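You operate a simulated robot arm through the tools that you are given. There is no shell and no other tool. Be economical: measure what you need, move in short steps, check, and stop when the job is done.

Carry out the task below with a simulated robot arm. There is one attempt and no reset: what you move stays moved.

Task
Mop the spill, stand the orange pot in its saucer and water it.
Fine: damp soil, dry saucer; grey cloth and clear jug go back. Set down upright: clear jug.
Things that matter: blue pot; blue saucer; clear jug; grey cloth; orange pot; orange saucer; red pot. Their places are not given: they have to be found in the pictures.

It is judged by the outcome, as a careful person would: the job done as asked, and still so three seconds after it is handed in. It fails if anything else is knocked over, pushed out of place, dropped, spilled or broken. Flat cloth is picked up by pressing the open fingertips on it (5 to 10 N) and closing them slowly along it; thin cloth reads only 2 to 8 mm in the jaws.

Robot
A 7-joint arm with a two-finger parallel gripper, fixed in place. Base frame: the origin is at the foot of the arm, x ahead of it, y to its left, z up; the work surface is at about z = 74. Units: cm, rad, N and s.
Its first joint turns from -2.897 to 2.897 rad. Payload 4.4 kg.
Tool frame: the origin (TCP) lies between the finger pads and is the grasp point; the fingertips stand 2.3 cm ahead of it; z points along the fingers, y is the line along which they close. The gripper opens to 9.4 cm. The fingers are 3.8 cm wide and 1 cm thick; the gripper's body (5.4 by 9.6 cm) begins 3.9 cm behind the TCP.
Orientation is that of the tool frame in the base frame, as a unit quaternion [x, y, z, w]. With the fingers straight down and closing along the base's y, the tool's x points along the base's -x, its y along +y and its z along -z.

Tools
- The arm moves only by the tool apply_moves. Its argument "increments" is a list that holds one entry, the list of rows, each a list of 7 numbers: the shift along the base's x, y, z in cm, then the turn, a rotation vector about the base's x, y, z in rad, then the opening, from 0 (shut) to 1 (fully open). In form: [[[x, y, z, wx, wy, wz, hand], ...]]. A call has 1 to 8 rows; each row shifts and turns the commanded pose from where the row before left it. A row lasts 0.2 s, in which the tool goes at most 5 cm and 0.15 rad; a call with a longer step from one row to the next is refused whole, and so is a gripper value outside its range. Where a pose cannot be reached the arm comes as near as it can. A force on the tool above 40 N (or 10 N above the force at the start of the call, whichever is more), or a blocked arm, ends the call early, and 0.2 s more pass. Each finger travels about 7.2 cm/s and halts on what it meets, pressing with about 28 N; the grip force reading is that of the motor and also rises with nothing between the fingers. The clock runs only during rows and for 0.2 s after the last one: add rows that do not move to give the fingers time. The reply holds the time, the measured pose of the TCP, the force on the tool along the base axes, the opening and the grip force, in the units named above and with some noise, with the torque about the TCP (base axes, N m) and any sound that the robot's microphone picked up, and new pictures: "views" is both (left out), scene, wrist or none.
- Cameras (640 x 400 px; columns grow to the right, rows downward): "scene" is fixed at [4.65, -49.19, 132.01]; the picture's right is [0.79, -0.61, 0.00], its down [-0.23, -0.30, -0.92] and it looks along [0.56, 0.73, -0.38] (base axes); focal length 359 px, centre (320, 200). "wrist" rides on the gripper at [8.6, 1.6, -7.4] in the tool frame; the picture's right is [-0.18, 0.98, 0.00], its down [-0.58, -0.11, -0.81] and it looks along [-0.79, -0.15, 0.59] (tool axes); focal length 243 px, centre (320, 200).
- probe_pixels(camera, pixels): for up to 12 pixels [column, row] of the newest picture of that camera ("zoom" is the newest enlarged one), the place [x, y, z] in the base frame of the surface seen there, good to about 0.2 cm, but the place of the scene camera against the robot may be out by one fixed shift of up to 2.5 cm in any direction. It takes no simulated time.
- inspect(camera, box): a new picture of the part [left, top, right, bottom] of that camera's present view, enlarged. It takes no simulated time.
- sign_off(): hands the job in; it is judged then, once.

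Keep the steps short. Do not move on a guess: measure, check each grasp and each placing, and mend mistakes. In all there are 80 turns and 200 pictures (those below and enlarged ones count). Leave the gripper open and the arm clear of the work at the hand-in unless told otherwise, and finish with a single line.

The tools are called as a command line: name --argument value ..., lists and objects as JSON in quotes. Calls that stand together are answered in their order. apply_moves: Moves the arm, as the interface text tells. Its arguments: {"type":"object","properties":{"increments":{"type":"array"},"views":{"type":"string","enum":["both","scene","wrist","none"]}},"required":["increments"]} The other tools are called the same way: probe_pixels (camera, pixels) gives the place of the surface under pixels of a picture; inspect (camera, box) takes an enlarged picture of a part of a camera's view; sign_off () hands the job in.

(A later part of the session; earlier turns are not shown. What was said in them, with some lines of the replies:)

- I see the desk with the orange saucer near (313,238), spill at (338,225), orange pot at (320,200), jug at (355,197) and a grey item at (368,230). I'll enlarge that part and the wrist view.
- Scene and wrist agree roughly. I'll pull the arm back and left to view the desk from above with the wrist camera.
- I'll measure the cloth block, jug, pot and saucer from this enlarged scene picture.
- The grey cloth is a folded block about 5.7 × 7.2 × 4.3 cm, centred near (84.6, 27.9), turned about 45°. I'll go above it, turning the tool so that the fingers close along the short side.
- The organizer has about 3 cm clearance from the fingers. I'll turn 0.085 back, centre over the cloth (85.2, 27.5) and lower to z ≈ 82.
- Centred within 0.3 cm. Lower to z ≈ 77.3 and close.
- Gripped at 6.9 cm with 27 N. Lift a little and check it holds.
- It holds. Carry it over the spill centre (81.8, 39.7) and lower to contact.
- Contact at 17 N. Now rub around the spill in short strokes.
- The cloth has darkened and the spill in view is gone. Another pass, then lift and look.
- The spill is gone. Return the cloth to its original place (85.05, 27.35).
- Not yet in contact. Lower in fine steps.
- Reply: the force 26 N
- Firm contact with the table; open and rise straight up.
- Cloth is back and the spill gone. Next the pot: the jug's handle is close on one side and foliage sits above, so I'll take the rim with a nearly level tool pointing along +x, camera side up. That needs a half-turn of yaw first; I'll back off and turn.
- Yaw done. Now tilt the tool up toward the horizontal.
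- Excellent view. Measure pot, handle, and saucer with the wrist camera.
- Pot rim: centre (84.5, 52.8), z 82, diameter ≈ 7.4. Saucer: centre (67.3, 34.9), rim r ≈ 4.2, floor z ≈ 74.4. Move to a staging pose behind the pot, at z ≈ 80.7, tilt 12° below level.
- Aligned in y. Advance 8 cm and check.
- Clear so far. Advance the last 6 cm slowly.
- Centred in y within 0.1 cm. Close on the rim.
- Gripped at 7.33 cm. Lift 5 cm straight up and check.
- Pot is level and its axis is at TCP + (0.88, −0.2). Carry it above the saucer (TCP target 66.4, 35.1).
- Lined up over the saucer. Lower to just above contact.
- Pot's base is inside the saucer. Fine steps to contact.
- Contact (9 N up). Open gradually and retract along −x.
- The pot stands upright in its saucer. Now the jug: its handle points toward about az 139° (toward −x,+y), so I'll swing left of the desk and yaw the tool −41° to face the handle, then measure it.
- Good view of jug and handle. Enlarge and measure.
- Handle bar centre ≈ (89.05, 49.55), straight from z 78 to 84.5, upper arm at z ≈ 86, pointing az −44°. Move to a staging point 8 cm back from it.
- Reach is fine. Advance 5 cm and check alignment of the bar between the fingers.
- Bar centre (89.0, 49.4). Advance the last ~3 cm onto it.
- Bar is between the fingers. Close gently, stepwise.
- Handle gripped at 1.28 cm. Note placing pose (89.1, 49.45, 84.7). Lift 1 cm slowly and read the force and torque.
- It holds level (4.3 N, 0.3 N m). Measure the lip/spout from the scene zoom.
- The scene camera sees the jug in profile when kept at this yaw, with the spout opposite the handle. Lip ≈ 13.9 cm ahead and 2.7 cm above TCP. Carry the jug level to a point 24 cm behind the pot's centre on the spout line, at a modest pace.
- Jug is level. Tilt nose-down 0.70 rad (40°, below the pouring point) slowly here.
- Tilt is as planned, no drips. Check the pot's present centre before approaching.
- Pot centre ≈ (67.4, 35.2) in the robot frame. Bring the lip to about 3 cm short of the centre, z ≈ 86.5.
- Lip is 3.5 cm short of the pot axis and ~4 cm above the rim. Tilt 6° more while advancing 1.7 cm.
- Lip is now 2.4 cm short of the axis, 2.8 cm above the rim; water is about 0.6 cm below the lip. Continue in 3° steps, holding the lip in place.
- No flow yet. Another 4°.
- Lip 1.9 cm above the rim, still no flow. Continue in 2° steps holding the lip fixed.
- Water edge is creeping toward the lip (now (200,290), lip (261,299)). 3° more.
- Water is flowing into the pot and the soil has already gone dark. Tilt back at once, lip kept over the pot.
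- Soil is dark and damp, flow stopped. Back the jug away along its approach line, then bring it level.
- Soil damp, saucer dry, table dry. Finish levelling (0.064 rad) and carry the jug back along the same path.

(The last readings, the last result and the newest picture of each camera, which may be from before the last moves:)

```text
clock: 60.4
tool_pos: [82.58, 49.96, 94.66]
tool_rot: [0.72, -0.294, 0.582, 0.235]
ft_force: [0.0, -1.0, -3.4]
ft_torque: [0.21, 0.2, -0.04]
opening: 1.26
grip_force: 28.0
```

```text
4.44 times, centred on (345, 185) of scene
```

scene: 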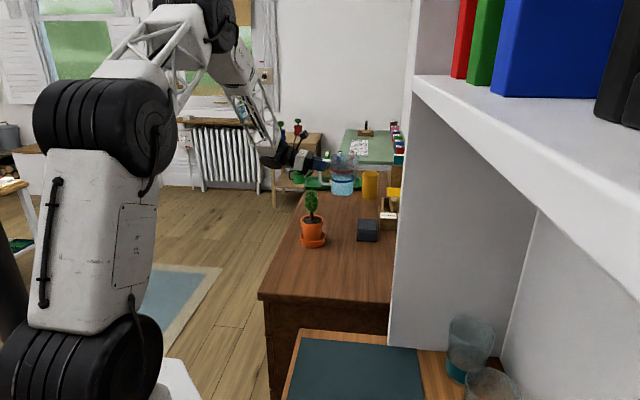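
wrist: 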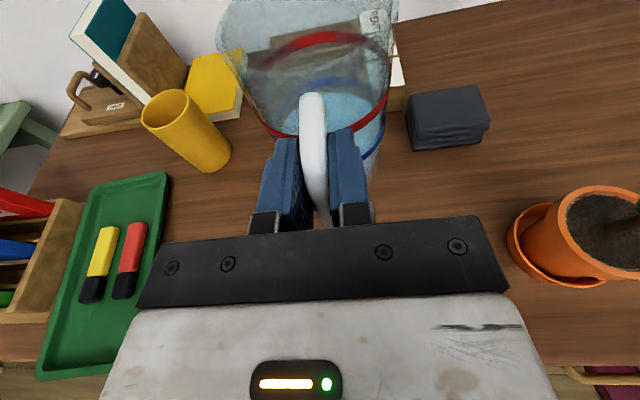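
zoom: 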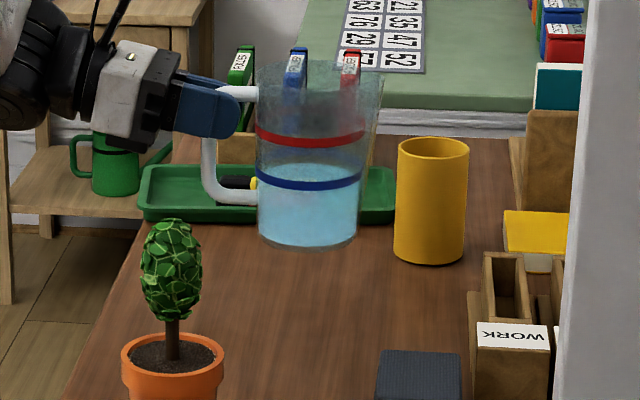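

Level. Move over the original spot, then lower straight down to 1 cm above the table.

apply_moves --increments '[[[2, -0.2, -0.6, 0, 0, 0, 0.05], [2.5, -0.2, -0.8, 0, 0, 0, 0.05], [2, -0.1, -0.8, 0, 0, 0, 0.05], [0, 0, -2, 0, 0, 0, 0.05], [0, 0, -2, 0, 0, 0, 0.05], [0, 0, -1.5, 0, 0, 0, 0.05], [0, 0, -1, 0, 0, 0, 0.05], [0, 0, 0, 0, 0, 0, 0.05]]]'

inspect --camera "scene" --box '[290, 150, 400, 240]'

```text
clock: 62.2
tool_pos: [89.02, 49.49, 86.01]
tool_rot: [0.721, -0.294, 0.582, 0.234]
ft_force: [-0.1, -0.7, -4.0]
ft_torque: [0.2, 0.17, 0.0]
opening: 1.25
grip_force: 28.2
```

scene: 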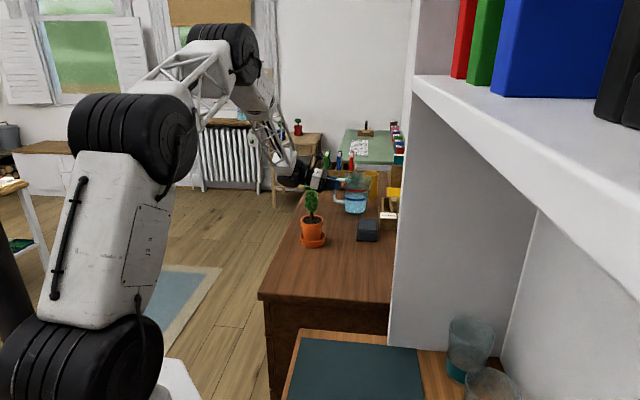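
wrist: 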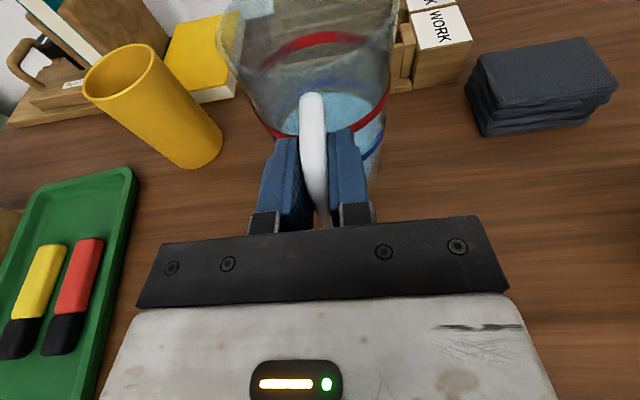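

```text
4.44 times, centred on (345, 195) of scene
```

zoom: 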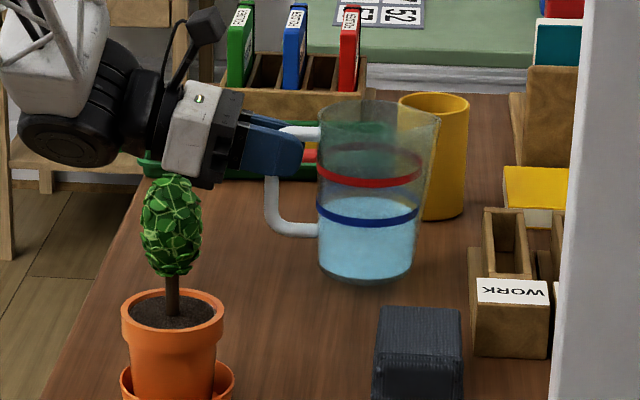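

Matches the earlier lifted picture. Lower the last 1.3 cm in fine steps.

apply_moves --increments '[[[0, 0, -0.5, 0, 0, 0, 0.05], [0, 0, -0.4, 0, 0, 0, 0.05], [0, 0, -0.2, 0, 0, 0, 0.05], [0, 0, -0.15, 0, 0, 0, 0.05], [0, 0, 0, 0, 0, 0, 0.05], [0, 0, 0, 0, 0, 0, 0.05]]]' --views "none"

```text
clock: 63.6
tool_pos: [89.11, 49.51, 84.97]
tool_rot: [0.721, -0.294, 0.583, 0.234]
ft_force: [-0.8, 2.5, 5.6]
ft_torque: [-0.4, -0.29, 0.07]
opening: 1.27
grip_force: 28.2
```

Contact (about 10 N net), a little forward on the base. Take a close look before releasing.

inspect --camera "scene" --box '[325, 165, 385, 225]'

```text
6.67 times, centred on (355, 195) of scene
```

zoom: 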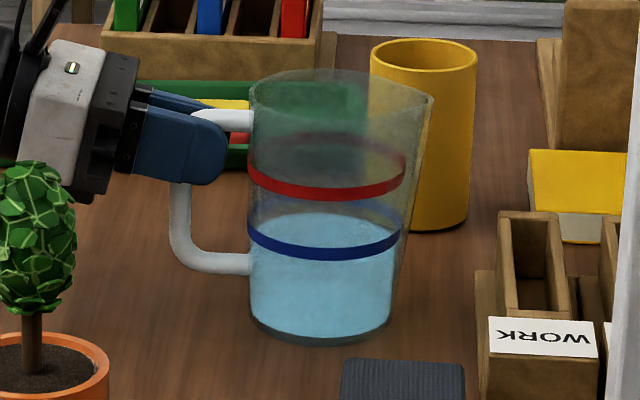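

It leans a hair nose-down (~0.02 rad). Correct by rotating nose-up 0.02 while lowering 0.2 cm.

apply_moves --increments '[[[0, 0, -0.1, -0.007, -0.0072, 0, 0.05], [0, 0, -0.1, -0.007, -0.0072, 0, 0.05], [0, 0, 0, 0, 0, 0, 0.05], [0, 0, 0, 0, 0, 0, 0.05]]]' --views "none"

```text
clock: 64.6
tool_pos: [89.02, 49.54, 84.64]
tool_rot: [0.714, -0.292, 0.59, 0.237]
ft_force: [-5.7, 6.4, 24.9]
ft_torque: [-0.09, 0.02, -0.02]
opening: 1.25
grip_force: 27.7
```

Base is flat now (torque near zero). Ease off 0.1 cm and open slowly.

apply_moves --increments '[[[0, 0, 0.1, 0, 0, 0, 0.05], [0, 0, 0, 0, 0, 0, 0.2], [0, 0, 0, 0, 0, 0, 0.4], [0, 0, 0, 0, 0, 0, 0.7], [0, 0, 0, 0, 0, 0, 1], [0, 0, 0, 0, 0, 0, 1], [0, 0, 0, 0, 0, 0, 1]]]'

inspect --camera "scene" --box '[290, 150, 400, 240]'

```text
clock: 66.2
tool_pos: [89.16, 49.51, 84.63]
tool_rot: [0.714, -0.293, 0.589, 0.238]
ft_force: [-0.4, 0.4, -0.1]
ft_torque: [0.03, 0.02, 0.03]
opening: 9.4
grip_force: 0.1
```

scene: 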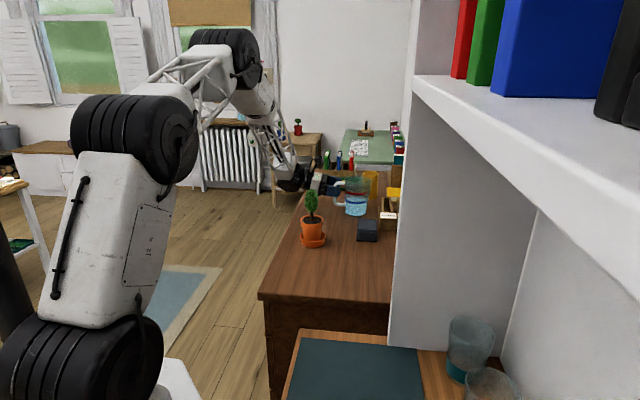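
wrist: 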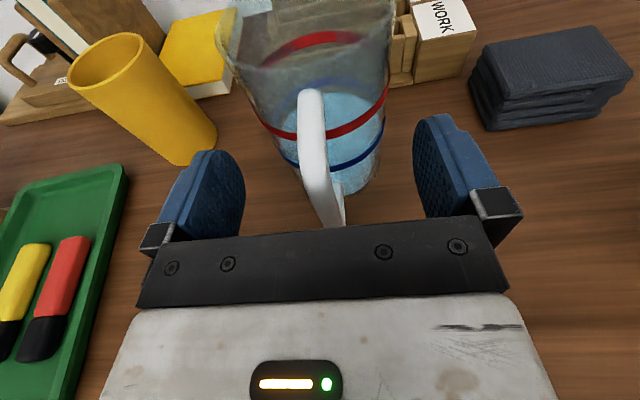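

```text
4.44 times, centred on (345, 195) of scene
```

zoom: 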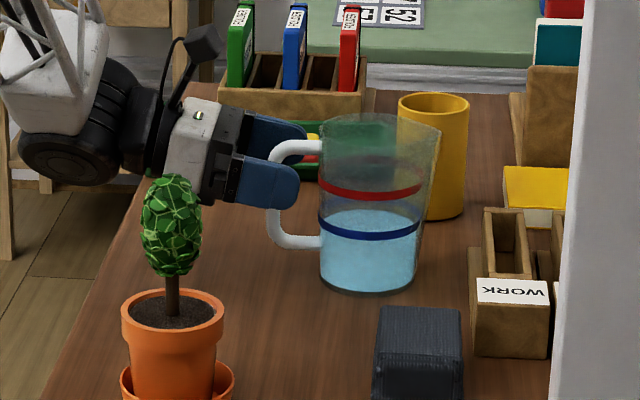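

The jug stands upright in its old place. Retract straight back along the tool axis, then up and away.

apply_moves --increments '[[[-1, 0.98, 0.2, 0, 0, 0, 1], [-2, 1.96, 0.4, 0, 0, 0, 1], [-3, 2.94, 0.8, 0, 0, 0, 1], [-3, 2.94, 1, 0, 0, 0, 1], [-3.5, 2, 2.5, 0, 0, 0, 1], [-4, 0, 3, 0, 0, 0, 1], [-4, 0, 3, 0, 0, 0, 1], [-4, 0, 3, 0, 0, 0, 1]]]'

inspect --camera "scene" --box '[275, 160, 395, 260]'

inspect --camera "scene" --box '[290, 205, 340, 255]'

```text
clock: 68.0
tool_pos: [64.28, 60.37, 98.45]
tool_rot: [0.714, -0.292, 0.59, 0.239]
ft_force: [-0.3, 0.4, -0.2]
ft_torque: [-0.03, 0.02, 0.03]
opening: 9.4
grip_force: 0.2
```

scene: 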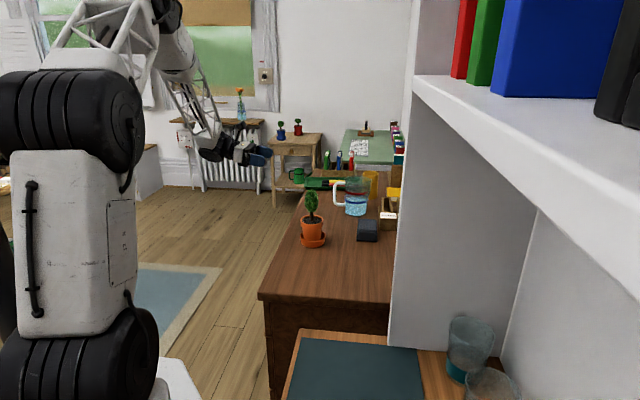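
wrist: 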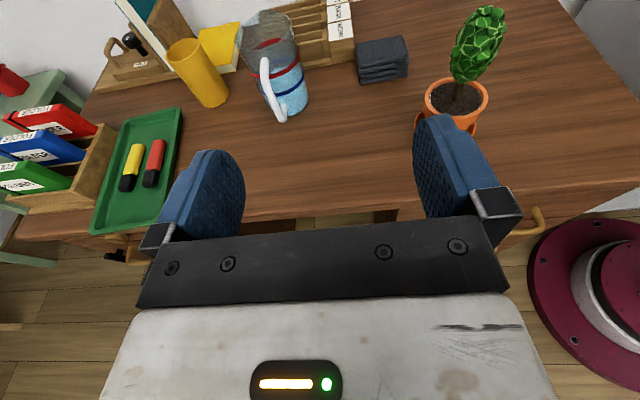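

```text
4.00 times, centred on (335, 210) of scene
```

zoom: 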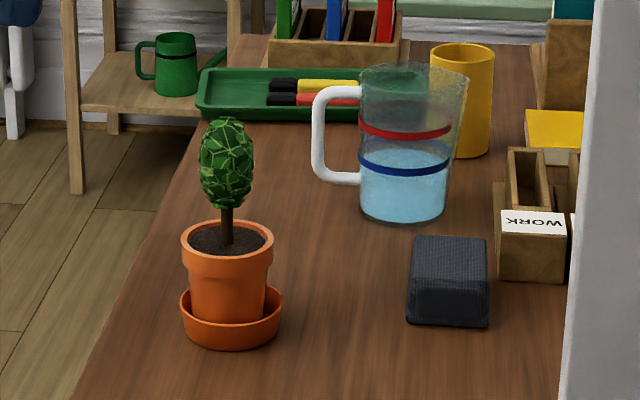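

```text
8.00 times, centred on (315, 230) of scene
```

zoom: 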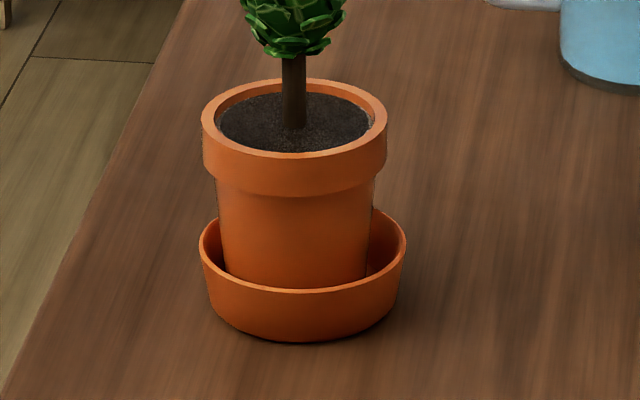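

The desk is dry, the soil is dark, no water shows in the saucer, and cloth and jug are back in place with the arm clear. Handing in.

sign_off

```text
The job is handed in.
```

The spill is mopped, the orange pot stands watered in its dry saucer, the grey cloth and upright clear jug are back in place, and the job is handed in.
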